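You operate a simulated robot arm through the tools that you are given. There is no shell and no other tool. Be economical: measure what you need, move in short steps, check, and stop when the job is done.

The job below is to be done with a simulated robot arm. You get a single attempt, and the scene is never put back.

JOB
Unplug the red-switch cooler, then top it up to MAX.
Fine: switch two off before you pull the blue plug, lay it on the plug shelf; use the white bottle, spill nothing, put it back and shut the filler cap. Set down upright: white bottle.

Only the result counts: the job must be done as asked and must still hold three seconds after the hand-in. Knocking over, shifting, dropping, spilling or breaking anything else fails it. Lids that push on must go on centred and level and be pressed home; caps that screw on are set level and turned clockwise until they are tight.

ROBOT AND FRAMES
A 7-joint arm with a two-finger parallel gripper on a trunk, on a base that drives. Base frame: it is fixed to the floor where the robot stands at the start and does not move with it; the origin is under the middle of the robot, x ahead of it, y to its left, z up. Readings come in cm, degrees, newtons and seconds.
With the tool pointing down near the work surface it reaches from about 46 to 92 cm from the robot's upright axis, wherever it stands. Its first joint turns from -115.0 to 115.0 degrees. Places, roughly: blue plug (5x6x13 cm) [60, 30, 120]; blue socket [60, 30, 120]; plug shelf [60, 10, 90]; red cooler switch [-90, 110, 30]; red filler cap [-100, 140, 40]; red plug (6x6x13 cm) [60, 30, 140]; red-switch cooler [-70, 130, 30]; socket three switch [50, -10, 120]; socket two switch [50, 20, 120]; white bottle [-75, 125, 100]. Payload 3.91 kg.
The tool frame sits at the grasp point between the pads (the TCP): z along the fingers, y along the line on which they close. The tips reach 3 cm beyond it. The gripper opens to 11 cm. The fingers are 2 cm wide and 1 cm thick; the gripper's body (4.8 by 11.2 cm) begins 5.5 cm behind the TCP.
Orientation is told as [roll, pitch, yaw] about the base's x, y, z axes, in that order, counted from this pose: with the fingers straight down and closing along the base's y, the tool's x points along the base's -x, its y along +y and its z along -z.

CONTROLS
- The arm moves only by the tool step_arm. Its arguments are lists of equal length, an entry for each row: "linear": the shift along the base's x, y, z in m, a list of three; "delta_rot": the turn, a rotation vector about the base's x, y, z in degrees, a list of three; "grip": the finger opening in m, from 0 to 0.11. In form: {"linear": [[dx, dy, dz], ...], "delta_rot": [[wx, wy, wz], ...], "grip": [grip, ...]}. A call has 1 to 10 rows; each row is the pose to reach, as a shift and turn from the pose commanded when the call began. Rows are played at 5 a second. More than 5 cm and 8.6 degrees between two rows, or a gripper value outside its range, and nothing of the call is played. A pose out of reach is approached as far as the arm can. The call stops where the force on the tool passes 40 N (or 10 N more than at its start, if that is more) or the arm is blocked; 0.2 s more then pass. Each finger travels about 15.3 cm/s and halts on what it meets, pressing with about 41 N; the grip force reading is that of the motor and also rises with nothing between the fingers. The clock runs only during rows and for 0.2 s after the last one: add rows that repeat a pose to give the fingers time. It gives the time, the measured TCP pose, the force on the tool (base axes), the opening and the grip force at its end, in the units of the frame above (readings bear some noise), with the torque about the TCP (base axes, N m) and any sound that the robot's microphone picked up, and new pictures: "pictures" is both (left out), scene, wrist or none.
- Cameras (640 x 400 px; columns grow to the right, rows downward): "scene" is now at [23.46, 19.36, 146.57]; the picture's right is [-0.10, -0.99, 0.00], its down [-0.32, 0.03, -0.95] and it looks along [0.94, -0.10, -0.32] (base axes); focal length 214 px, centre (320, 200). "wrist" rides on the gripper at [7.3, 1.7, -10.3] in the tool frame; the picture's right is [-0.23, 0.97, 0.00], its down [-0.76, -0.18, -0.62] and it looks along [-0.61, -0.14, 0.78] (tool axes); focal length 222 px, centre (320, 200).
- raise_lower(by): slides the trunk up (or, below 0, down) by that many cm; the arm and the scene camera ride with it, the base frame stays. It gives what a move gives, with no picture.
- steer(legs): drives the robot by 1 to 6 legs, each [ahead, left, turn to the left] in cm, cm and degrees, along the robot's own axes; the way and the turn of a leg run together, so that a leg with both is an arc; at most 150 cm and 180 degrees a leg. The arm and the cameras ride along, it lands a little off, and it stops where it bumps. It gives what a move gives, and a new picture of the scene camera.
- aim_head(pan, tilt): turns the head with the scene camera to pan (to the left, within 80 degrees either way) and tilt (down, from -29 to 69), counted from straight ahead of the robot. It gives what a move gives, and a new picture of the scene camera.
- locate(camera, pixels): for up to 12 pixels [column, row] of the newest picture of that camera ("zoom" is the newest enlarged one), the place [x, y, z] in the base frame of the surface seen there, good to about 0.2 cm. The clock stands still meanwhile.
- close_up(camera, box): a new picture of the part [left, top, right, bottom] of that camera's present view, enlarged. The clock stands still meanwhile.
- finish_job(): hands the job in; it is judged then, once.

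Keep the steps short. Do not move on a guess: measure, check each grasp and each placing, and mend mistakes. In all there are 80 turns and 260 pictures (those below and enlarged ones count). Leave the gripper open and the arm clear of the work at the hand-in unless told otherwise, and finish with a single line.

The tools are called after "Emit:" as name(argument=value, ...) on one line, values as JSON. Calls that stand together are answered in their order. step_arm: Moves the arm, as the interface text tells. Its arguments: {"type":"object","properties":{"linear":{"type":"array"},"delta_rot":{"type":"array"},"grip":{"type":"array"},"pictures":{"type":"string","enum":["both","scene","wrist","none"]}},"required":["linear","delta_rot","grip"]} The other tools are called the same way: raise_lower (by) slides the trunk up or down; steer (legs) drives the base; aim_head (pan, tilt) turns the head that bears the scene camera; locate (camera, pixels) gives the place of the surface under pixels of a picture; close_up (camera, box) takes an enlarged picture of a part of a camera's view; finish_job () hands the job in.

At the start:

```text
time: 0.0
ee_pos: [34.15, 22.01, 137.41]
ee_rot: [-0.9, -0.5, -0.8]
force: [82.8, -54.2, -69.1]
torque: [4.84, 2.29, 4.03]
gripper_width: 11.02
gripper_force: 0.0
trunk travel left (down, up): [-77.5, 21.5]
robot x, y, heading: [0.28, -0.11, -0.2]
head pan, tilt: [-19.0, 38.5]
```

scene: 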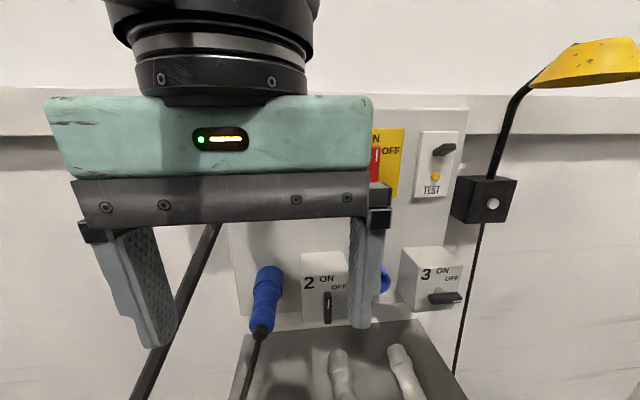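
wrist: 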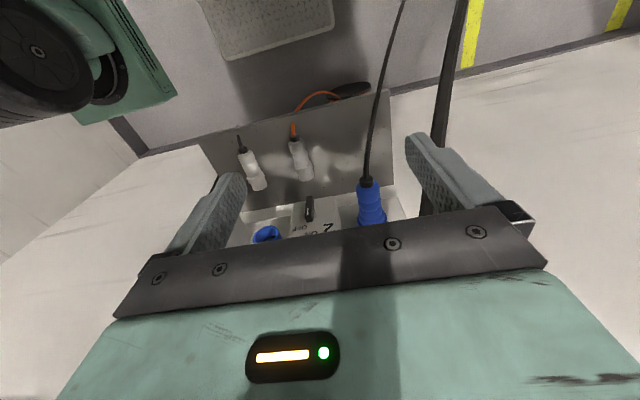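

The gripper hides most of the panel. I'll turn the head to see the panel better, before moving anything.

Emit:
aim_head(pan=10, tilt=30)

Emit:
close_up(camera="wrist", box=[180, 60, 440, 250])

```text
time: 0.9
ee_pos: [34.15, 22.09, 137.37]
ee_rot: [-0.8, -0.6, -0.7]
force: [-0.2, -0.6, -0.3]
torque: [-0.01, 0.01, -0.01]
gripper_width: 11.0
gripper_force: 0.0
trunk travel left (down, up): [-77.5, 21.5]
robot x, y, heading: [0.21, -0.13, -0.1]
head pan, tilt: [10.0, 30.0]
```

scene: 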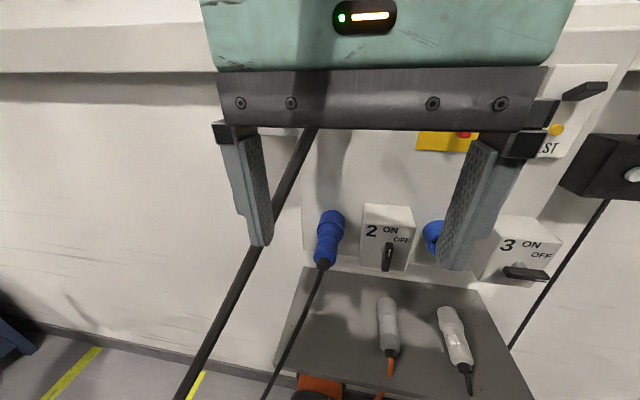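

```text
2.11 times, centred on (310, 155) of wrist
```

zoom: 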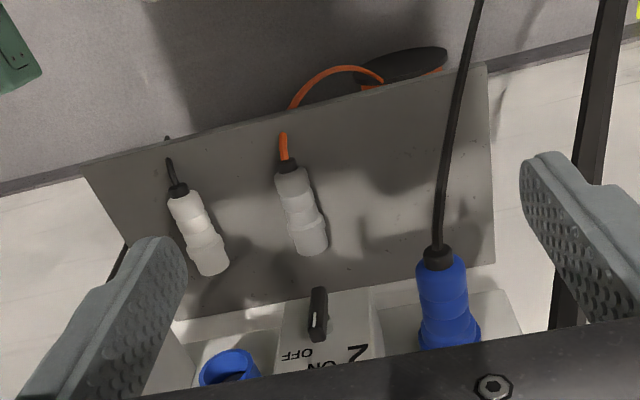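

Two blue sockets with rotary switches 2 (vertical, ON) and 3 (horizontal, OFF). The gripper still hides the view; I move the arm left and a bit back to see the panel.

Emit:
step_arm(linear=[[0, 0.05, 0], [0, 0.1, 0], [0, 0.15, 0], [0, 0.2, 0], [0, 0.25, 0], [0, 0.3, 0]], delta_rot=[[0, 0, 0], [0, 0, 0], [0, 0, 0], [0, 0, 0], [0, 0, 0], [0, 0, 0]], grip=[0.11, 0.11, 0.11, 0.11, 0.11, 0.11], pictures="none")

Emit:
aim_head(pan=-10, tilt=28)

```text
time: 2.3
ee_pos: [33.97, 48.45, 137.06]
ee_rot: [-1.2, -0.6, -0.7]
force: [-0.7, 1.9, -1.0]
torque: [-0.13, 0.0, -0.02]
gripper_width: 11.01
gripper_force: 0.2
out of reach, approached as far as the arm can: row 6
trunk travel left (down, up): [-77.5, 21.5]
robot x, y, heading: [0.06, -0.35, -0.2]
head pan, tilt: [10.0, 30.0]
```

```text
time: 3.2
ee_pos: [34.13, 48.17, 137.22]
ee_rot: [-0.9, -0.6, -0.8]
force: [-0.2, 0.1, -0.6]
torque: [-0.01, -0.01, -0.02]
gripper_width: 10.99
gripper_force: 0.1
trunk travel left (down, up): [-77.5, 21.5]
robot x, y, heading: [-0.01, 0.01, 0.1]
head pan, tilt: [-10.0, 28.0]
```

scene: 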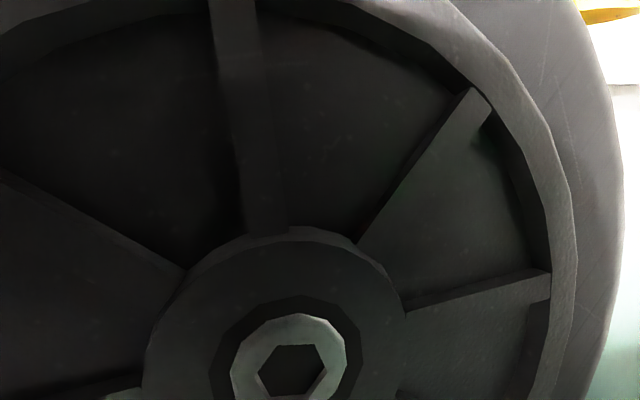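

The elbow now fills the view. I swing the arm to the right side instead.

Emit:
step_arm(linear=[[0, -0.05, 0], [0, -0.1, 0], [0, -0.15, 0], [0, -0.2, 0], [0, -0.25, 0], [0, -0.3, 0], [0, -0.35, 0], [0, -0.4, 0], [0, -0.45, 0], [0, -0.5, 0]], delta_rot=[[0, 0, 0], [0, 0, 0], [0, 0, 0], [0, 0, 0], [0, 0, 0], [0, 0, 0], [0, 0, 0], [0, 0, 0], [0, 0, 0], [0, 0, 0]], grip=[0.11, 0.11, 0.11, 0.11, 0.11, 0.11, 0.11, 0.11, 0.11, 0.11], pictures="both")

```text
time: 4.5
ee_pos: [34.58, 22.61, 137.32]
ee_rot: [0.2, -0.3, -2.5]
force: [7.1, 30.0, 2.2]
torque: [-3.12, 0.88, -2.8]
gripper_width: 10.98
gripper_force: 0.1
trunk travel left (down, up): [-77.5, 21.5]
robot x, y, heading: [-0.06, 0.01, -0.2]
head pan, tilt: [-10.0, 28.0]
stopped in row 6: the force on the tool passed its limit at 91 N (the readings are from after the stop); the commanded pose is now the measured one
```

scene: 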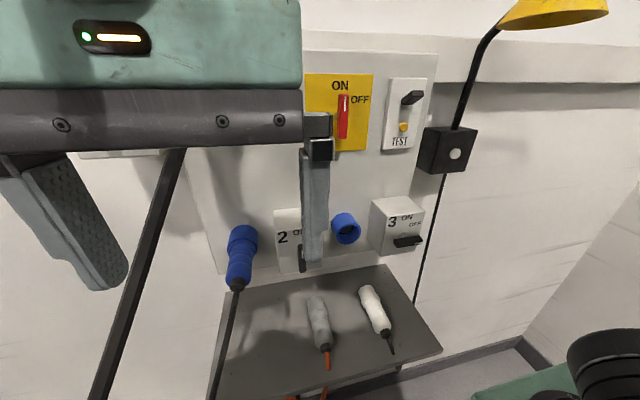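
wrist: 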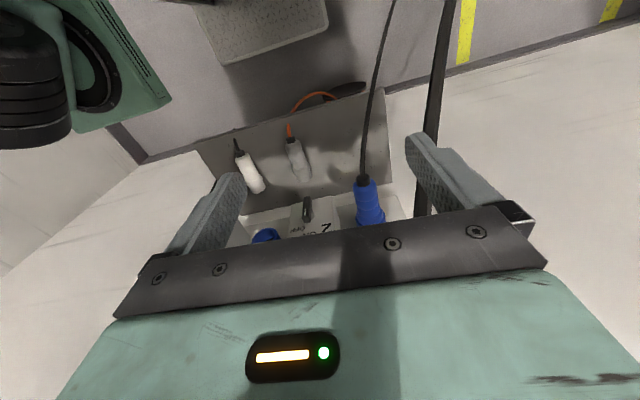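

The arm touched something (likely the head) around y=22. I move it away: forward is the wall, so first slightly left, then back the base up to gain room.

Emit:
step_arm(linear=[[0.0, 0.03, 0], [0.02, 0.04, -0.02], [0.05, 0.04, -0.03]], delta_rot=[[0, 0, 0], [0, 0, 0], [0, 0, 0]], grip=[0.11, 0.11, 0.11], pictures="none")

Emit:
steer(legs=[[-25, 0, 0]])

```text
time: 5.3
ee_pos: [39.43, 26.45, 134.43]
ee_rot: [0.0, -0.5, -2.1]
force: [-0.3, -0.8, -0.1]
torque: [0.01, -0.01, 0.01]
gripper_width: 11.02
gripper_force: 0.0
trunk travel left (down, up): [-77.5, 21.5]
robot x, y, heading: [-0.17, 0.27, -0.1]
head pan, tilt: [-10.0, 28.0]
```

```text
time: 7.1
ee_pos: [14.52, 26.42, 134.4]
ee_rot: [0.0, -0.5, -2.2]
force: [0.7, 0.4, -0.6]
torque: [0.02, 0.01, -0.01]
gripper_width: 11.0
gripper_force: 0.0
trunk travel left (down, up): [-77.5, 21.5]
robot x, y, heading: [-24.79, 0.17, -0.2]
head pan, tilt: [-10.0, 28.0]
```

scene: 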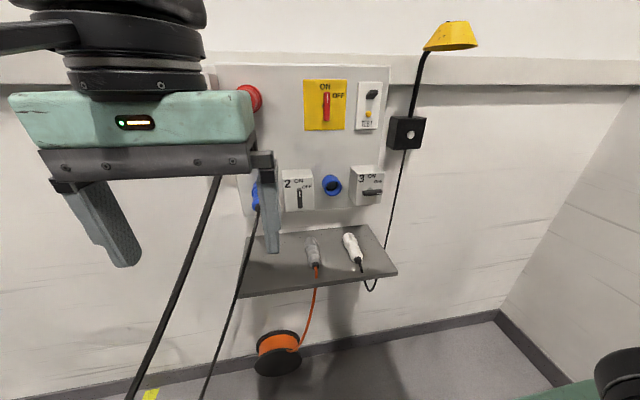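

Much better view. I measure with a close-up of the panel.

Emit:
close_up(camera="scene", box=[224, 150, 416, 300])

Emit:
locate(camera="scene", pixels=[[299, 198], [299, 190], [288, 195], [312, 205], [372, 192], [340, 150], [380, 140], [332, 186], [250, 96], [257, 190], [256, 205], [315, 235]])

```text
2.67 times, centred on (320, 225) of scene
```

zoom: 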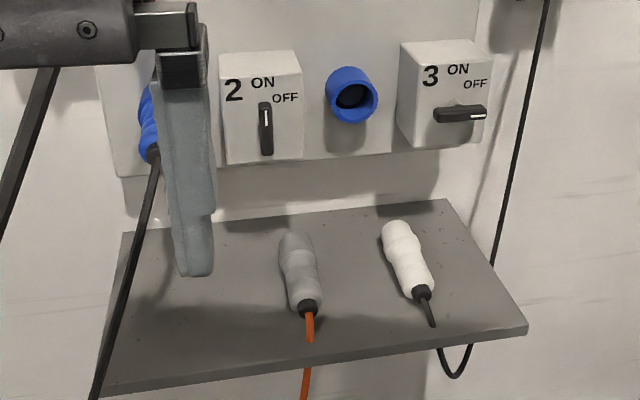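

```text
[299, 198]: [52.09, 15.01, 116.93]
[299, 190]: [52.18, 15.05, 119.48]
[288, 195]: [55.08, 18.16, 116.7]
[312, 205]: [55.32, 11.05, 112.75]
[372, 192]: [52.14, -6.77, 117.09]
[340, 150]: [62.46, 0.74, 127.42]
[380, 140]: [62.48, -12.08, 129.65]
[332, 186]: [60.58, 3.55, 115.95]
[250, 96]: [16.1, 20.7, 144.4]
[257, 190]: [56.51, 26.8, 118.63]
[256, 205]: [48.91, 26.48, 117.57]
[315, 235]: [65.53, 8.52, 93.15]
```

Handle of switch 2 is vertical (ON) at about y 15, z 117, x 52–55. I measure handle ends and cable positions in the zoom before approaching.

Emit:
locate(camera="zoom", pixels=[[266, 104], [267, 153], [259, 130], [272, 135], [240, 130], [226, 58], [298, 155], [130, 260], [110, 350], [300, 270], [405, 260], [320, 360]])

Emit:
locate(camera="scene", pixels=[[213, 195], [185, 265], [150, 340], [225, 330], [245, 240], [252, 225], [327, 105], [270, 290], [240, 290], [396, 273], [378, 228]])

```text
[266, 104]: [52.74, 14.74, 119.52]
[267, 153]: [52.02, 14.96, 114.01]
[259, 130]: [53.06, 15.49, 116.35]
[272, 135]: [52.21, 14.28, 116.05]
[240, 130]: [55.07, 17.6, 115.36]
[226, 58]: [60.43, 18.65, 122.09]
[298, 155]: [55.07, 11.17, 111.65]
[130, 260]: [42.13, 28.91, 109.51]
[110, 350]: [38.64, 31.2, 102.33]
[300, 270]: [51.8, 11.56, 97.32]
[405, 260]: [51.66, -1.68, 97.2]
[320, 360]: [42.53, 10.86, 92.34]
```

```text
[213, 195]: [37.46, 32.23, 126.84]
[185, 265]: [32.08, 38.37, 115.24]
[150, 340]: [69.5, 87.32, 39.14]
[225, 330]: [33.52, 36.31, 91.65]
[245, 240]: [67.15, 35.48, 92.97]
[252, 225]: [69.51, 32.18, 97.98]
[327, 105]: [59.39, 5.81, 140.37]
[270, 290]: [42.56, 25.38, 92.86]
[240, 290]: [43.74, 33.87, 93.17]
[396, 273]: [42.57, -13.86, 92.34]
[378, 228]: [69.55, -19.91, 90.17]
```

Handle centre ≈ (52–55, 15, 116.8). A thick cable droops near y 32–38, so I stay right of it. Turn the tool to point ahead (+x) while moving towards x 40, y 15, z 117.

Emit:
step_arm(linear=[[0.03, -0.01, 0], [0.06, -0.02, -0.02], [0.09, -0.035, -0.04], [0.12, -0.05, -0.06], [0.15, -0.065, -0.08], [0.18, -0.08, -0.1], [0.2, -0.095, -0.12], [0.22, -0.11, -0.14], [0.23, -0.113, -0.16], [0.23, -0.114, -0.174]], delta_rot=[[0, -8.5, 0.2], [0, -17, 0.4], [0, -25.5, 0.6], [0, -34, 0.8], [0, -42.5, 1], [0, -51, 1.2], [0, -59.5, 1.4], [0, -68, 1.6], [0, -76.5, 1.8], [0, -85, 2]], grip=[0.11, 0.09, 0.07, 0.05, 0.05, 0.05, 0.05, 0.05, 0.05, 0.05])

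```text
time: 9.3
ee_pos: [37.69, 15.03, 117.07]
ee_rot: [14.4, -85.5, -13.2]
force: [0.3, -0.7, 0.2]
torque: [0.02, 0.02, 0.04]
gripper_width: 5.02
gripper_force: 0.2
trunk travel left (down, up): [-77.5, 21.5]
robot x, y, heading: [-25.11, -0.16, -0.2]
head pan, tilt: [-10.0, 28.0]
```

scene: 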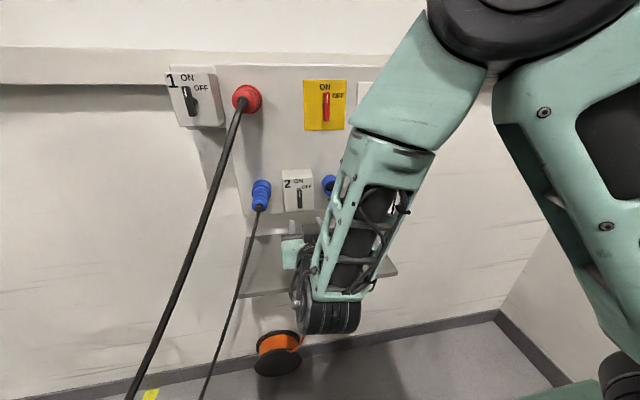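
wrist: 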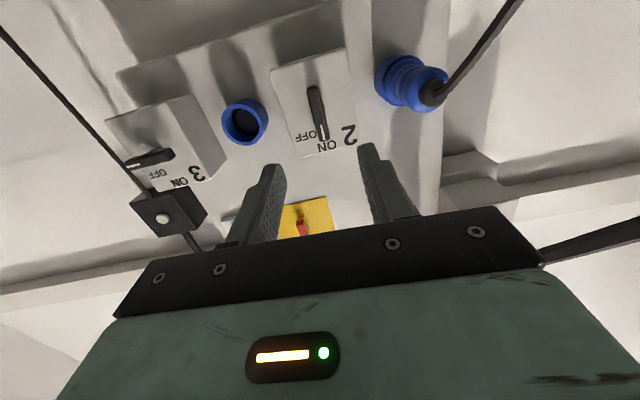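

Tool points along +x, residual tilt ~4°. I correct it and advance to x ≈ 51.4 with the fingers on either side of the handle.

Emit:
step_arm(linear=[[0.03, 0, -0.001], [0.06, 0, -0.002], [0.09, 0, -0.002], [0.11, 0, -0.002], [0.125, 0, -0.002], [0.136, 0, -0.002]], delta_rot=[[-1.1, -4.4, -1.2], [-1.1, -4.4, -1.2], [-1.1, -4.4, -1.2], [-1.1, -4.4, -1.2], [-1.1, -4.4, -1.2], [-1.1, -4.4, -1.2]], grip=[0.05, 0.05, 0.05, 0.05, 0.05, 0.05])

```text
time: 10.7
ee_pos: [51.14, 15.03, 116.92]
ee_rot: [-24.6, -89.9, 24.6]
force: [-0.9, -0.8, 0.7]
torque: [-0.01, -0.02, 0.0]
gripper_width: 5.02
gripper_force: 0.1
trunk travel left (down, up): [-77.5, 21.5]
robot x, y, heading: [-24.88, 0.08, -0.2]
head pan, tilt: [-10.0, 28.0]
```

scene: 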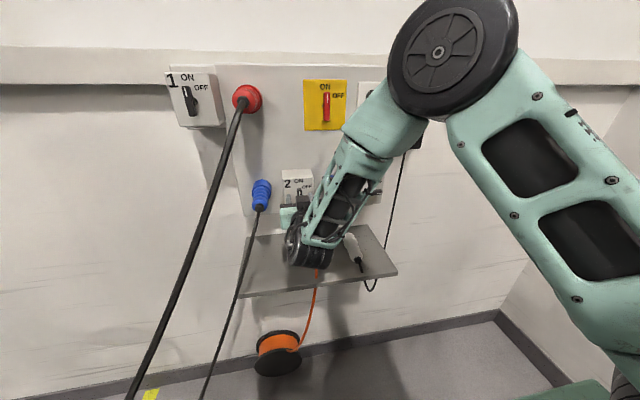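
wrist: 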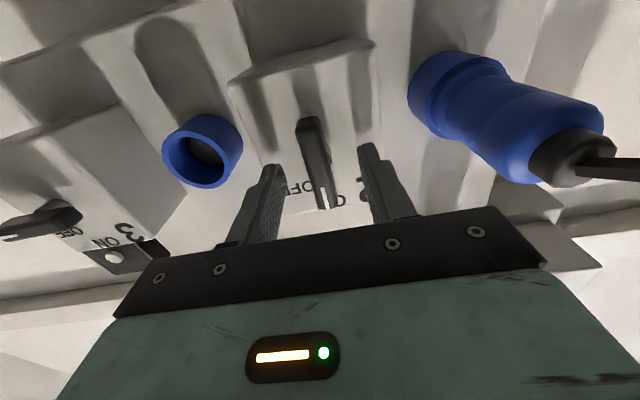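

Handle is centred between the fingers. Close on it.

Emit:
step_arm(linear=[[0, 0, 0], [0, 0, 0], [0, 0, 0]], delta_rot=[[0, 0, 0], [0, 0, 0], [0, 0, 0]], grip=[0.02, 0.005, 0.005], pictures="wrist")

```text
time: 11.5
ee_pos: [51.24, 15.13, 116.96]
ee_rot: [-29.8, -89.9, 29.8]
force: [2.7, 1.0, 1.5]
torque: [0.06, 0.39, 0.06]
gripper_width: 1.39
gripper_force: 45.2
trunk travel left (down, up): [-77.5, 21.5]
robot x, y, heading: [-25.2, -0.02, 0.1]
head pan, tilt: [-10.0, 28.0]
```

wrist: 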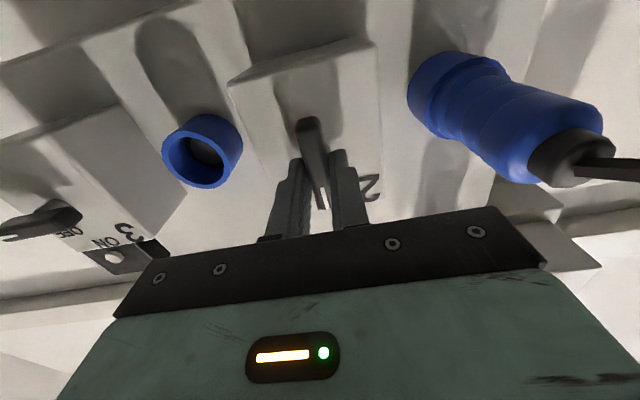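

Held (1.4 cm). Turn clockwise as seen from the front (+x rotation), first 40°.

Emit:
step_arm(linear=[[0, 0, 0], [0, 0, 0], [0, 0, 0], [0, 0, 0], [0, 0, 0]], delta_rot=[[8, 0, 0], [16, 0, 0], [24, 0, 0], [32, 0, 0], [40, 0, 0]], grip=[0.005, 0.005, 0.005, 0.005, 0.005], pictures="both")

```text
time: 12.7
ee_pos: [51.17, 14.77, 116.7]
ee_rot: [89.8, -50.0, -90.2]
force: [-6.6, -16.1, 5.0]
torque: [0.02, -0.22, 0.18]
gripper_width: 1.35
gripper_force: 45.5
trunk travel left (down, up): [-77.5, 21.5]
robot x, y, heading: [-24.86, 0.36, -0.3]
head pan, tilt: [-10.0, 28.0]
```

scene: 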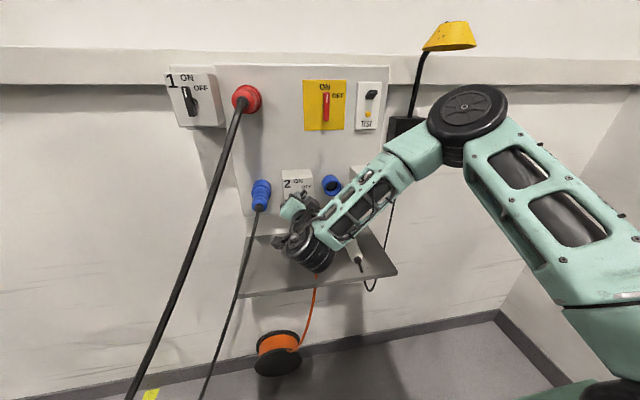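
wrist: 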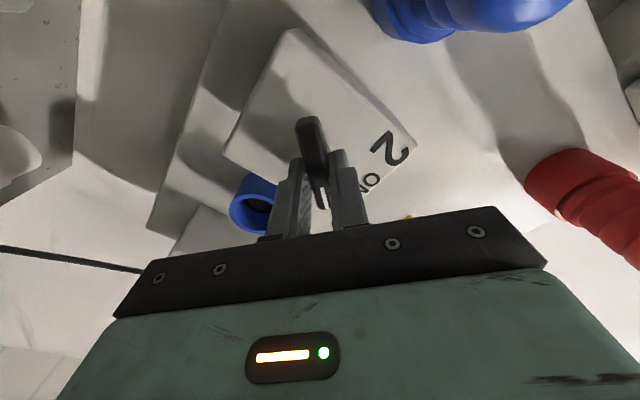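

The handle turns well. Before continuing I check how near the elbow is to the wall lamp.

Emit:
locate(camera="scene", pixels=[[465, 90], [440, 120], [395, 150], [500, 100], [419, 118]])

```text
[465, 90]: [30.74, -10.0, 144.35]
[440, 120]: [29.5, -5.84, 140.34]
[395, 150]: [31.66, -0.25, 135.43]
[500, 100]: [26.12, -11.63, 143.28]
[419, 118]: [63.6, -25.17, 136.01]
```

Elbow is ~30 cm clear of the wall. Continue turning to 90°.

Emit:
step_arm(linear=[[0, 0, 0], [0, 0, 0], [0, 0, 0], [0, 0, 0], [0, 0, 0], [0, 0, 0], [0, 0, 0]], delta_rot=[[8, 0, 0], [16, 0, 0], [24, 0, 0], [32, 0, 0], [40, 0, 0], [46, 0, 0], [50, 0, 0]], grip=[0.005, 0.005, 0.005, 0.005, 0.005, 0.005, 0.005], pictures="both")

```text
time: 13.3
ee_pos: [51.3, 14.8, 116.7]
ee_rot: [88.0, -35.3, -89.6]
force: [2.1, -3.9, -7.8]
torque: [-0.02, -0.7, 0.08]
gripper_width: 1.4
gripper_force: 44.9
out of reach, approached as far as the arm can: row 2, 3
trunk travel left (down, up): [-77.5, 21.5]
robot x, y, heading: [-24.97, 0.11, -0.3]
head pan, tilt: [-10.0, 28.0]
stopped in row 3: the force on the tool passed its limit at 55 N (the readings are from after the stop); the commanded pose is now the measured one
```

scene: 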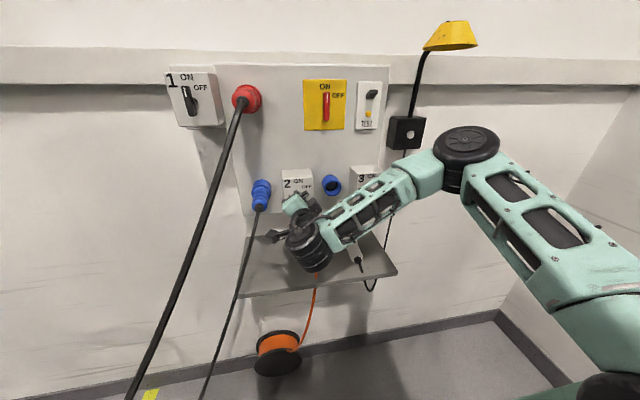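
wrist: 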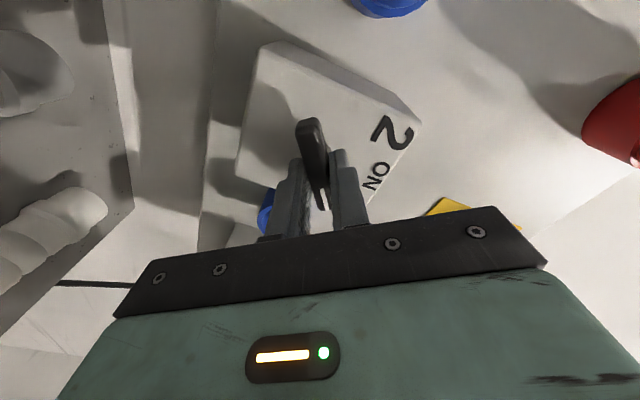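

The arm is at its limit at 55°. I release, back out, turn the hand back level, then push the handle's upper-right end down with closed fingers.

Emit:
step_arm(linear=[[0, 0, 0], [0, 0, 0], [-0.03, 0, 0], [-0.07, 0, 0.01], [-0.07, 0, 0.02], [-0.07, 0, 0.03], [-0.07, -0.01, 0.04], [-0.07, -0.02, 0.047], [-0.07, -0.022, 0.047], [-0.07, -0.022, 0.047]], delta_rot=[[0, 0, 0], [0, 0, 0], [0, 0, 0], [-8, 0, 0], [-16, 0, 0], [-24, 0, 0], [-32, 0, 0], [-40, 0, 0], [-48, 0, 0], [-54.7, 0, 0]], grip=[0.04, 0.04, 0.04, 0.04, 0.04, 0.02, 0.0, 0.0, 0.0, 0.0], pictures="both")

```text
time: 15.5
ee_pos: [44.07, 12.86, 121.53]
ee_rot: [-4.6, -89.6, 3.1]
force: [0.1, -0.2, 0.5]
torque: [-0.02, -0.02, 0.02]
gripper_width: 0.01
gripper_force: 37.5
trunk travel left (down, up): [-77.5, 21.5]
robot x, y, heading: [-25.0, 0.33, -0.2]
head pan, tilt: [-10.0, 28.0]
```

scene: 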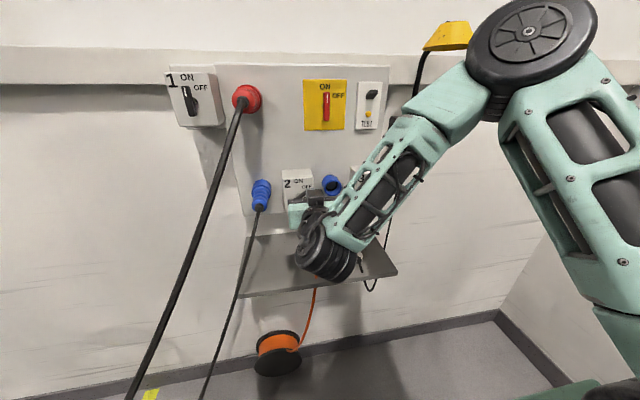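
wrist: 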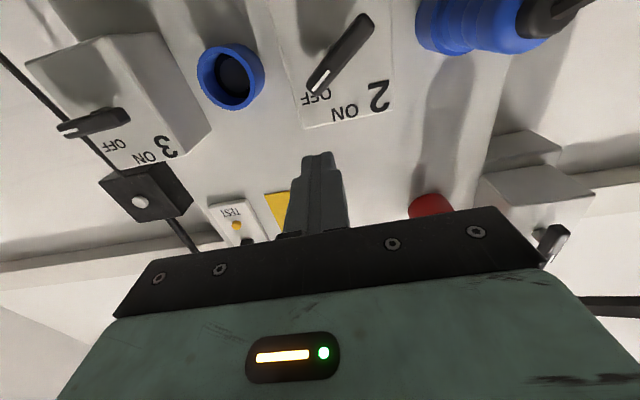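

The handle sits at ~45–50°. I measure its ends.

Emit:
locate(camera="wrist", pixels=[[316, 85], [367, 22], [341, 52], [318, 160]])

```text
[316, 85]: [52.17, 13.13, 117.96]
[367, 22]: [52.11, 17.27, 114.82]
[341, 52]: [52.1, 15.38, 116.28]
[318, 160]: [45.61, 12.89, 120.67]
```

Handle end at (52, 13, 118.2). Advance above it, then push down.

Emit:
step_arm(linear=[[0.04, 0, 0], [0.07, 0, 0], [0.07, 0, -0.008], [0.07, 0, -0.016], [0.07, 0, -0.022], [0.07, 0, -0.027], [0.07, 0, -0.031], [0.07, 0, -0.034]], delta_rot=[[1.4, 0, 0], [1.4, 0, 0], [1.4, 0, 0], [1.4, 0, 0], [1.4, 0, 0], [1.4, 0, 0], [1.4, 0, 0], [1.4, 0, 0]], grip=[0, 0, 0, 0, 0, 0, 0, 0], pictures="wrist")

```text
time: 17.3
ee_pos: [51.25, 12.8, 118.2]
ee_rot: [79.1, -88.4, -80.7]
force: [-1.7, 0.9, 5.2]
torque: [-0.04, -0.09, 0.07]
gripper_width: 0.0
gripper_force: 37.4
trunk travel left (down, up): [-77.5, 21.5]
robot x, y, heading: [-24.86, -0.37, -0.1]
head pan, tilt: [-10.0, 28.0]
```

wrist: 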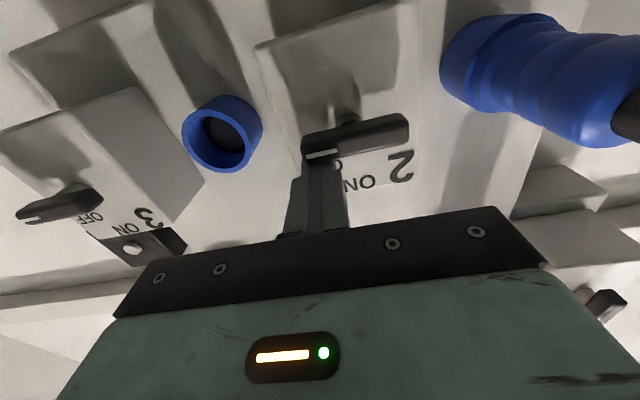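

The handle is almost horizontal. Push a little further against the stop.

Emit:
step_arm(linear=[[0, 0, -0.003], [0, 0, -0.006], [0, 0, -0.008]], delta_rot=[[0, 0, 0], [0, 0, 0], [0, 0, 0]], grip=[0, 0, 0], pictures="wrist")

```text
time: 18.1
ee_pos: [51.26, 12.87, 118.29]
ee_rot: [111.3, -88.1, -112.9]
force: [-4.5, -1.6, 9.6]
torque: [-0.05, -0.04, 0.0]
gripper_width: 0.0
gripper_force: 37.2
trunk travel left (down, up): [-77.5, 21.5]
robot x, y, heading: [-25.07, 0.19, 0.1]
head pan, tilt: [-10.0, 28.0]
stopped in row 3: the force on the tool passed its limit at 42 N (the readings are from after the stop); the commanded pose is now the measured one
```

wrist: 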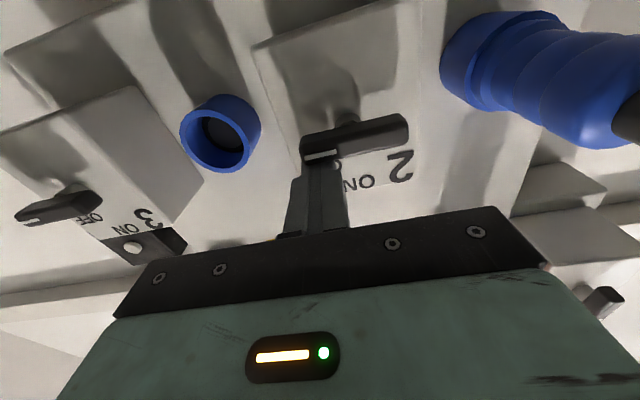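

It is against its stop: switch two is OFF. Lift and back out, then measure the blue plug.

Emit:
step_arm(linear=[[0, 0, 0.015], [-0.04, 0, 0.015], [-0.09, 0, 0.015], [-0.14, 0.0, 0.01], [-0.16, 0.0, 0.0]], delta_rot=[[0, 0, 0], [0, 0, 0], [0, 0, 0], [0, 0, 0], [0, 0, 0]], grip=[0, 0, 0, 0.04, 0.08], pictures="both")

Emit:
close_up(camera="scene", box=[210, 150, 370, 250])

Emit:
locate(camera="zoom", pixels=[[204, 130], [202, 160], [198, 190], [193, 215], [193, 232], [170, 150], [240, 150], [165, 185], [228, 190], [185, 260], [232, 125]])

```text
refused: row 4 steps farther than a row can; nothing moved
```

```text
4.00 times, centred on (290, 200) of scene
```

zoom: 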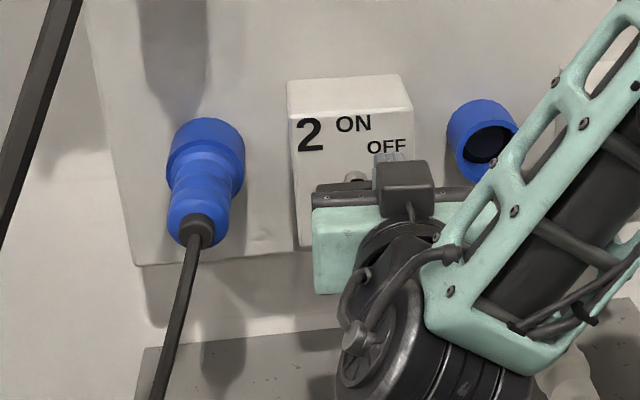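

```text
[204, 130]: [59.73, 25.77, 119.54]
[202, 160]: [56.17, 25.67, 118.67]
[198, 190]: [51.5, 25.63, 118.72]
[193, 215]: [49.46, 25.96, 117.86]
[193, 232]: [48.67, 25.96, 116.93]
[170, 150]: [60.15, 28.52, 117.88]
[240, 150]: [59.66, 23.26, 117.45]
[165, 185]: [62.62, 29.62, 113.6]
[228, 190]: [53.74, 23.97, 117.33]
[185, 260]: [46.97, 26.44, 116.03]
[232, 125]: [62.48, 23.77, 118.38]
```

The retreat row was too long a step; redo it with shorter ones. The blue plug's axis is along x at y ≈ 25.9, z ≈ 116.4, body x 50–58. The cable leaves its tail, so I plan to grip from the right front with vertical closing.

Emit:
step_arm(linear=[[0, 0, 0.015], [-0.04, 0, 0.015], [-0.08, 0, 0.01], [-0.12, -0.02, 0.005], [-0.16, -0.04, 0.0], [-0.16, -0.06, 0.0], [-0.16, -0.08, 0.0], [-0.16, -0.08, 0.0], [-0.16, -0.08, 0.0], [-0.16, -0.08, 0.0]], delta_rot=[[0, 0, 0], [0, 0, 0], [0, 0, 0], [0, 0, 7], [0, 0, 14], [0, 0, 21], [0, 0, 28], [0, 0, 36], [0, 0, 42], [0, 0, 45]], grip=[0, 0, 0, 0.04, 0.08, 0.08, 0.08, 0.08, 0.08, 0.08], pictures="both")

```text
time: 20.3
ee_pos: [29.89, 23.32, 121.25]
ee_rot: [74.3, -88.2, -36.2]
force: [0.0, 0.2, 0.5]
torque: [0.01, -0.03, 0.01]
gripper_width: 7.99
gripper_force: 0.1
out of reach, approached as far as the arm can: row 5, 6, 7, 8, 9, 10
trunk travel left (down, up): [-77.5, 21.5]
robot x, y, heading: [-25.01, -0.16, -0.2]
head pan, tilt: [-10.0, 28.0]
```

scene: 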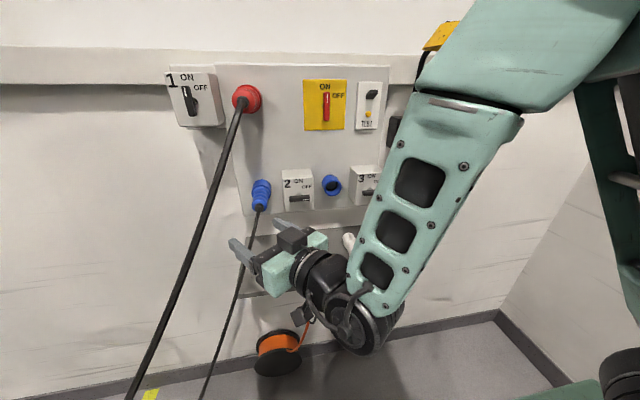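
wrist: 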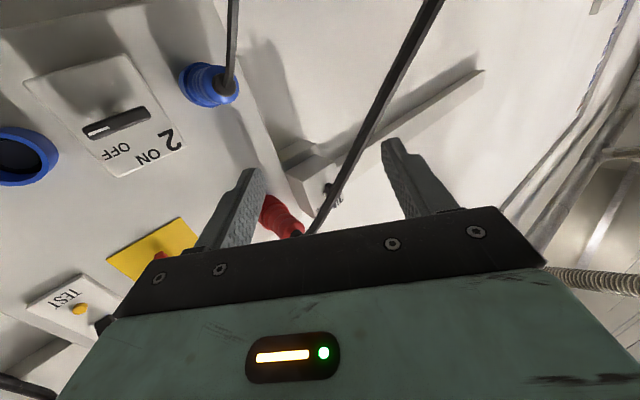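

Switch 2 confirmed OFF. The robot must stand farther right for this approach. I check the room on the right first.

Emit:
locate(camera="scene", pixels=[[497, 312], [560, 340], [520, 380], [600, 380], [450, 370], [620, 200], [238, 250], [225, 170]])

Emit:
steer(legs=[[0, -20, 0]])

```text
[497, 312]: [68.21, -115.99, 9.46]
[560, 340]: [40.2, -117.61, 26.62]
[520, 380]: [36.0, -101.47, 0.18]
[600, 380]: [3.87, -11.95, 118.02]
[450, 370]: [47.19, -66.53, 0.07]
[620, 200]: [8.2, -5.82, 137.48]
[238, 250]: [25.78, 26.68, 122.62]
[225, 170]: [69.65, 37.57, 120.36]
```

```text
time: 21.9
ee_pos: [30.1, 2.98, 121.39]
ee_rot: [74.7, -88.3, -36.7]
force: [-0.2, 0.6, -0.3]
torque: [0.01, -0.01, 0.03]
gripper_width: 8.0
gripper_force: 0.1
trunk travel left (down, up): [-77.5, 21.5]
robot x, y, heading: [-24.97, -20.22, -0.3]
head pan, tilt: [-10.0, 28.0]
```

scene: 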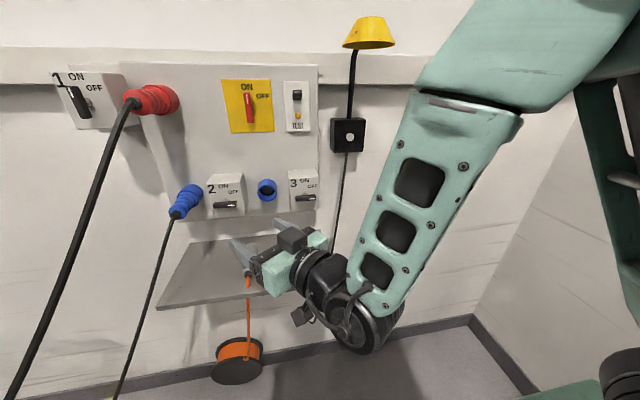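

Room is free. Now test rolling the hand 85° about its own pointing direction in this free space.

Emit:
step_arm(linear=[[0, 0, 0], [0.01, 0, 0], [0.02, 0, 0], [0.03, 0, 0], [0.03, 0, 0], [0.03, 0, 0], [0.03, 0, 0], [0.03, 0, 0], [0.03, 0, 0], [0.03, 0, 0]], delta_rot=[[6.7, 5.3, 0], [13.4, 10.5, 0], [20.1, 15.8, 0], [26.9, 21.1, 0], [33.6, 26.4, 0], [40.3, 31.6, 0], [47, 36.9, 0], [53.7, 42.2, 0], [60.4, 47.4, 0], [67.2, 52.7, 0]], grip=[0.08, 0.08, 0.08, 0.08, 0.08, 0.08, 0.08, 0.08, 0.08, 0.08], pictures="both")

```text
time: 24.1
ee_pos: [32.55, 1.83, 126.85]
ee_rot: [88.1, -2.9, -51.2]
force: [-0.5, 0.1, 0.2]
torque: [0.0, 0.06, -0.04]
gripper_width: 8.01
gripper_force: 0.1
out of reach, approached as far as the arm can: row 2, 3, 4, 5, 6, 7, 8, 9, 10
trunk travel left (down, up): [-77.5, 21.5]
robot x, y, heading: [-24.52, -19.47, -0.1]
head pan, tilt: [-10.0, 28.0]
```

scene: 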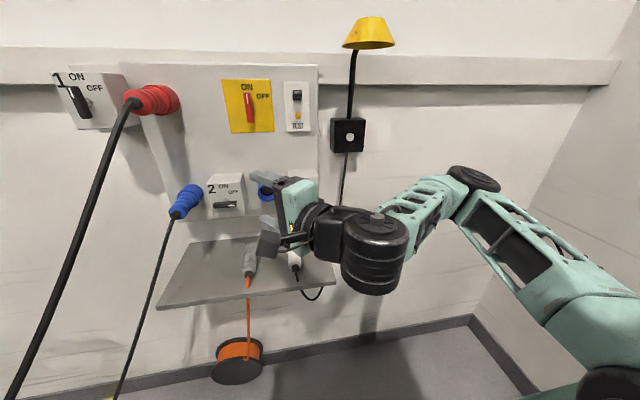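
wrist: 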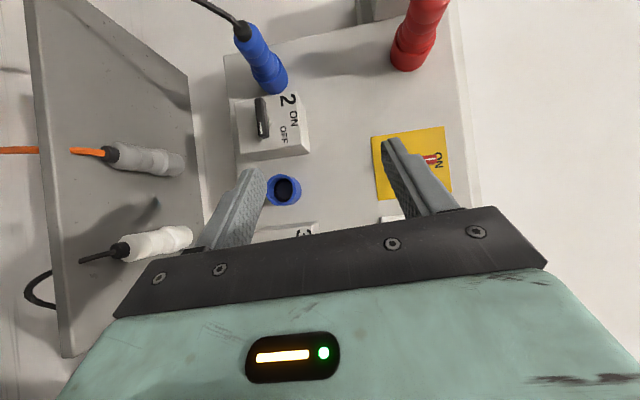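

Reached: the tool points ~39° left of ahead, fingers closing vertically. Measure the plug from both cameras now.

Emit:
close_up(camera="scene", box=[140, 150, 268, 230])

Emit:
locate(camera="zoom", pixels=[[260, 190], [230, 240], [200, 280], [180, 310], [175, 330], [235, 205], [262, 232], [205, 240], [240, 275], [275, 170], [310, 235]])

Emit:
locate(camera="wrist", pixels=[[243, 35], [250, 45], [258, 60], [268, 75], [275, 88], [245, 60], [268, 45], [263, 85], [285, 75], [234, 22], [262, 117]])

```text
5.00 times, centred on (204, 190) of scene
```

zoom: 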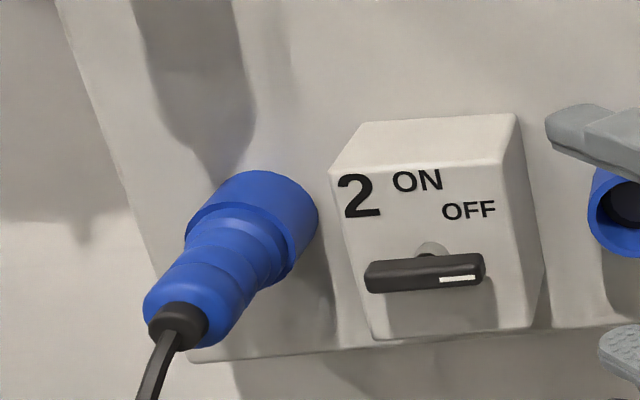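

```text
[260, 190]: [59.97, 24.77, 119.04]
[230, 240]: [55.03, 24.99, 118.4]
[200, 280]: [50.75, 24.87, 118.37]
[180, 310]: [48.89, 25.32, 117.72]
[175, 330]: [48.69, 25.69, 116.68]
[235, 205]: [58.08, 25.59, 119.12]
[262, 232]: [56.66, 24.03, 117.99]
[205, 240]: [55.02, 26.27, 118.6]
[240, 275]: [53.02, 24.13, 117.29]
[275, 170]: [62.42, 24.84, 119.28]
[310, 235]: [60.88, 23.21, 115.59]
```

```text
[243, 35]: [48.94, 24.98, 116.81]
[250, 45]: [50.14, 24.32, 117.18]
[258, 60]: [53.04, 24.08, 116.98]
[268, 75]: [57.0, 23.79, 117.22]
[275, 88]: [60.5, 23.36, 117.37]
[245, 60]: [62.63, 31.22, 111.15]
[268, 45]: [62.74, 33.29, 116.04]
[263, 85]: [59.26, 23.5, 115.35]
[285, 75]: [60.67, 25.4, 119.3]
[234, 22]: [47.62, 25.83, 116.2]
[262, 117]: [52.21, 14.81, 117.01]
```

Plug body axis: y ≈ 26.1, z ≈ 116.6, graspable x 50–57. Go to a pre-grasp point 12 cm back along the 45° direction.

Emit:
step_arm(linear=[[0.02, 0.025, -0.017], [0.04, 0.05, -0.035], [0.062, 0.077, -0.052], [0.083, 0.102, -0.07], [0.104, 0.128, -0.087], [0.124, 0.153, -0.1025], [0.124, 0.153, -0.1025]], delta_rot=[[1, 0, 1], [2, 0, 2], [3.5, 0.2, 3], [3.5, 0.2, 4], [3.5, 0.2, 5], [3.5, 0.2, 6], [3.5, 0.2, 6]], grip=[0.08, 0.08, 0.08, 0.08, 0.08, 0.08, 0.08], pictures="both")

```text
time: 25.7
ee_pos: [46.16, 16.64, 126.41]
ee_rot: [85.9, -0.1, -44.7]
force: [-0.1, -0.9, 0.4]
torque: [0.02, 0.01, -0.02]
gripper_width: 8.01
gripper_force: 0.0
out of reach, approached as far as the arm can: row 1, 2, 3, 4, 5, 6, 7
trunk travel left (down, up): [-77.5, 21.5]
robot x, y, heading: [-25.26, -20.18, -0.3]
head pan, tilt: [-10.0, 28.0]
```

scene: 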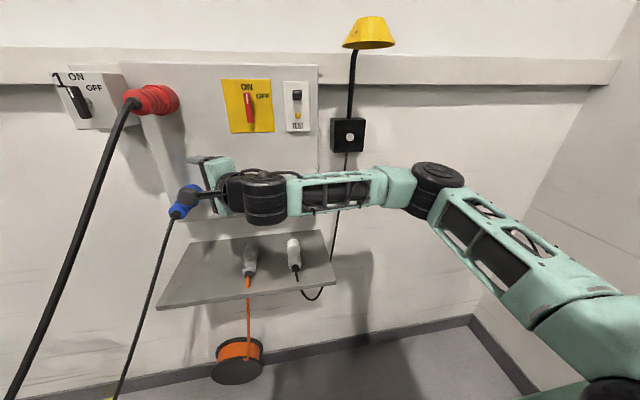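
wrist: 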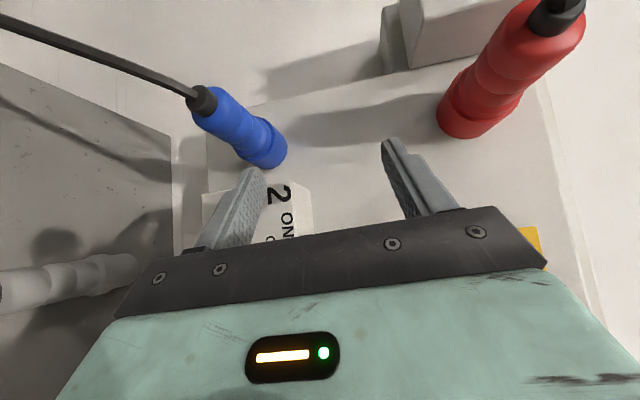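

The arm can't get lower in this configuration; the trunk can. Lower the trunk 9.8 cm (fingers are at x≤49, clear of handle 2).

Emit:
raise_lower(by=-9.8)

Emit:
step_arm(linear=[[0, 0, 0], [0, 0, 0]], delta_rot=[[1.5, 1.4, 0], [2.9, 2.9, 0]], grip=[0.08, 0.08], pictures="both")

```text
time: 27.0
ee_pos: [46.16, 16.53, 116.71]
ee_rot: [85.8, -0.1, -44.8]
force: [0.2, 0.6, 0.0]
torque: [-0.06, 0.01, -0.01]
gripper_width: 8.02
gripper_force: 0.1
trunk travel left (down, up): [-67.7, 31.3]
robot x, y, heading: [-24.86, -20.27, -0.2]
head pan, tilt: [-10.0, 28.0]
```

```text
time: 27.6
ee_pos: [46.14, 16.58, 116.68]
ee_rot: [85.7, 4.0, -44.7]
force: [-0.5, 0.3, -0.7]
torque: [0.0, -0.01, 0.01]
gripper_width: 8.0
gripper_force: 0.0
trunk travel left (down, up): [-67.7, 31.3]
robot x, y, heading: [-24.59, -20.37, -0.3]
head pan, tilt: [-10.0, 28.0]
```

scene: 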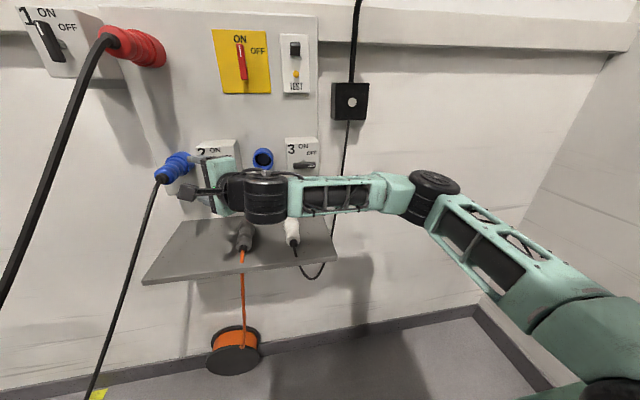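
wrist: 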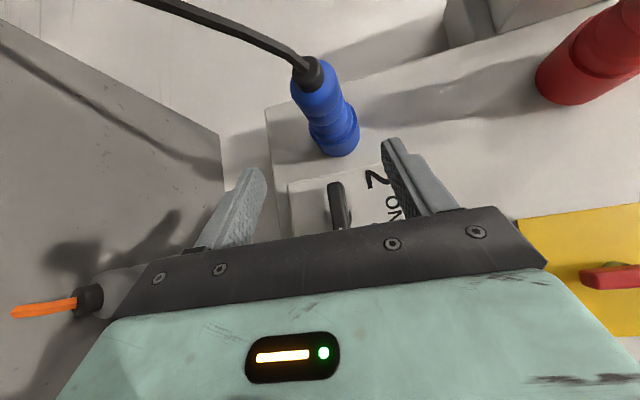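

Level the tool (−5.8° about y) and move in along the pointing direction to TCP (53.5, 25.6, 116.6).

Emit:
step_arm(linear=[[0.005, 0.013, 0], [0.01, 0.026, 0], [0.026, 0.042, 0], [0.042, 0.058, 0], [0.058, 0.074, 0], [0.0736, 0.09, 0], [0.0736, 0.09, 0]], delta_rot=[[0.2, -3, 0], [0.2, -5.8, 0], [0.2, -5.8, 0], [0.2, -5.8, 0], [0.2, -5.8, 0], [0.2, -5.8, 0], [0.2, -5.8, 0]], grip=[0.08, 0.08, 0.08, 0.08, 0.08, 0.08, 0.08], pictures="both")

```text
time: 28.8
ee_pos: [51.8, 23.45, 119.08]
ee_rot: [87.9, 0.1, -44.0]
force: [-3.7, -8.5, -5.6]
torque: [-0.48, 0.39, 0.14]
gripper_width: 8.34
gripper_force: 3.2
out of reach, approached as far as the arm can: row 1, 2, 3, 4, 5
trunk travel left (down, up): [-67.7, 31.3]
robot x, y, heading: [-24.85, -20.02, -0.1]
head pan, tilt: [-10.0, 28.0]
stopped in row 5: the force on the tool passed its limit at 136 N (the readings are from after the stop); the commanded pose is now the measured one
```

scene: 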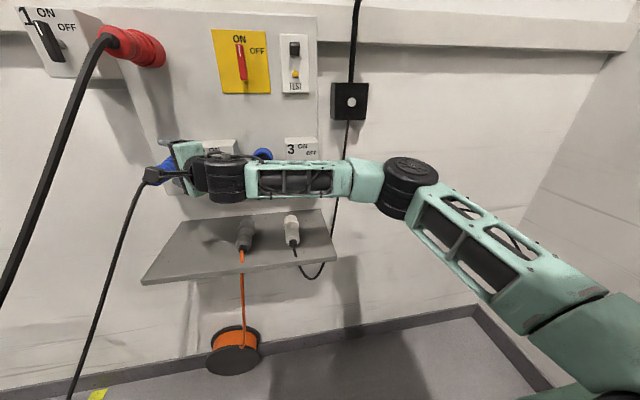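
wrist: 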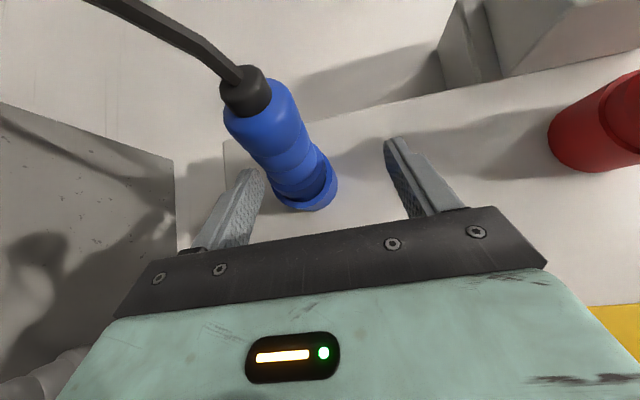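

The arm drifted up (119) and the lower finger bumped the plug. Back off, then lower the trunk further so the arm isn't at its limit.

Emit:
step_arm(linear=[[-0.02, -0.02, 0], [-0.045, -0.045, 0], [-0.07, -0.07, 0]], delta_rot=[[0, 0, 0], [0, 0, 0], [0, 0, 0]], grip=[0.08, 0.08, 0.08], pictures="none")

Emit:
raise_lower(by=-7)

Emit:
step_arm(linear=[[0, 0, 0.0], [0, 0, 0.0]], delta_rot=[[0, 0, 0], [0, 0, 0]], grip=[0.08, 0.08], pictures="both")

```text
time: 29.6
ee_pos: [44.74, 16.58, 119.4]
ee_rot: [88.0, 0.0, -43.8]
force: [1.0, -0.3, 0.3]
torque: [0.0, 0.0, 0.0]
gripper_width: 8.02
gripper_force: 0.1
trunk travel left (down, up): [-67.7, 31.3]
robot x, y, heading: [-25.05, -19.84, -0.3]
head pan, tilt: [-10.0, 28.0]
```

```text
time: 30.7
ee_pos: [44.65, 16.48, 112.41]
ee_rot: [88.0, 0.0, -43.9]
force: [-1.3, 0.7, 0.2]
torque: [0.01, 0.03, 0.01]
gripper_width: 8.0
gripper_force: 0.2
trunk travel left (down, up): [-60.7, 38.3]
robot x, y, heading: [-25.05, -19.99, -0.2]
head pan, tilt: [-10.0, 28.0]
```

```text
time: 31.3
ee_pos: [44.69, 16.45, 112.38]
ee_rot: [88.0, 0.0, -43.9]
force: [-0.6, -0.8, -0.1]
torque: [-0.02, -0.02, 0.01]
gripper_width: 8.01
gripper_force: 0.0
trunk travel left (down, up): [-60.7, 38.3]
robot x, y, heading: [-25.52, -19.95, -0.2]
head pan, tilt: [-10.0, 28.0]
```

scene: 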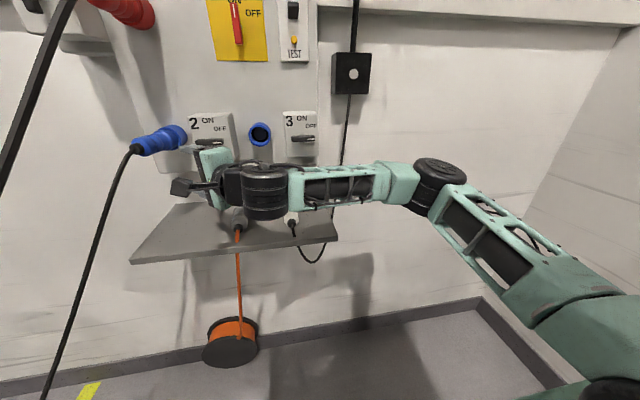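
wrist: 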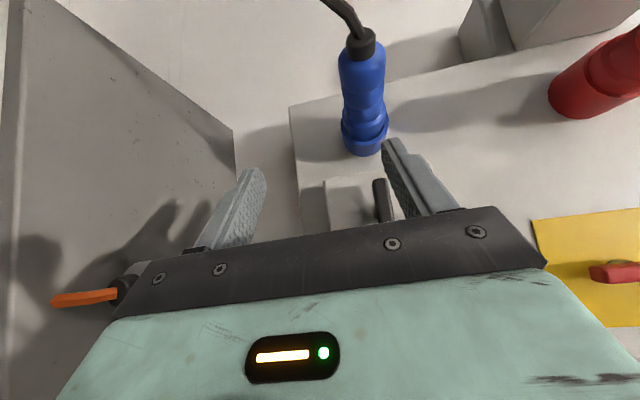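

Re-measure the plug after the bump.

Emit:
close_up(camera="scene", box=[110, 100, 270, 200])

Emit:
locate(camera="scene", pixels=[[145, 140], [152, 140], [160, 137], [170, 130], [180, 128], [155, 148], [165, 146], [175, 143], [136, 149], [160, 131]])

Emit:
locate(camera="wrist", pixels=[[360, 45], [362, 70], [365, 95], [365, 120], [362, 140], [343, 70], [380, 70], [347, 95]])

```text
4.00 times, centred on (190, 150) of scene
```

zoom: 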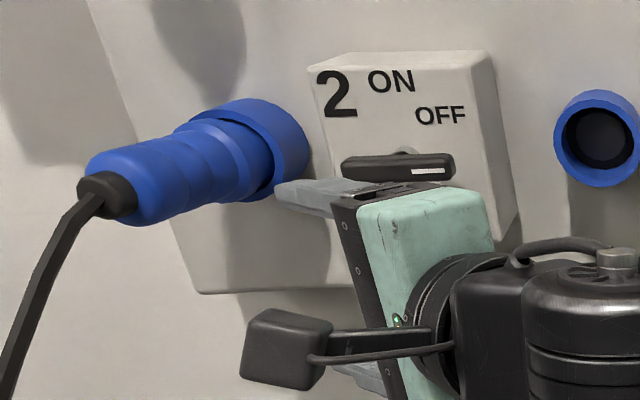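

```text
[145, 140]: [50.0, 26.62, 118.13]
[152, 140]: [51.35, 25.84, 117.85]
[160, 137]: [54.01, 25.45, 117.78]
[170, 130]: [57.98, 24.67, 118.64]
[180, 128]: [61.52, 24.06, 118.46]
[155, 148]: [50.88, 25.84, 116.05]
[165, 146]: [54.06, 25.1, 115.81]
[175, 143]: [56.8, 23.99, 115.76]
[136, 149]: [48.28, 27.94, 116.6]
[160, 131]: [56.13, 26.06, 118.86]
```

```text
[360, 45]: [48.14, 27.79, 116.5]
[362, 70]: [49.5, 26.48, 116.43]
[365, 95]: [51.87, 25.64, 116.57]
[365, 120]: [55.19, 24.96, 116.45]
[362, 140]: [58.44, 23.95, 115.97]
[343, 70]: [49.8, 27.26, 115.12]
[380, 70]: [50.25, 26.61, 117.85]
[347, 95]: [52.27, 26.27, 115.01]
```

The bump tilted the plug slightly (tail ~1 cm left), still seated. Axis at x 54 is now y ≈ 27.2, z ≈ 116.6. First raise to the right height and align, staying 9 cm off.

Emit:
step_arm(linear=[[0, 0, 0.02], [0, 0, 0.042], [0.014, 0.02, 0.042], [0.028, 0.041, 0.042], [0.028, 0.041, 0.042]], delta_rot=[[1.4, -1.4, 0], [1.4, -1.4, 0], [1.4, -1.4, 0], [1.4, -1.4, 0], [1.4, -1.4, 0]], grip=[0.09, 0.09, 0.09, 0.09, 0.09], pictures="wrist")

```text
time: 32.5
ee_pos: [47.45, 20.57, 116.45]
ee_rot: [90.0, 0.0, -43.9]
force: [0.3, 0.9, 0.0]
torque: [-0.02, -0.03, 0.01]
gripper_width: 8.98
gripper_force: 0.0
trunk travel left (down, up): [-60.7, 38.3]
robot x, y, heading: [-25.4, -20.14, -0.1]
head pan, tilt: [-10.0, 28.0]
```

wrist: 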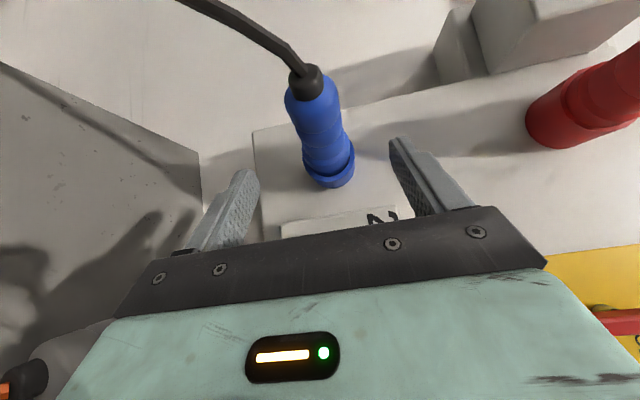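

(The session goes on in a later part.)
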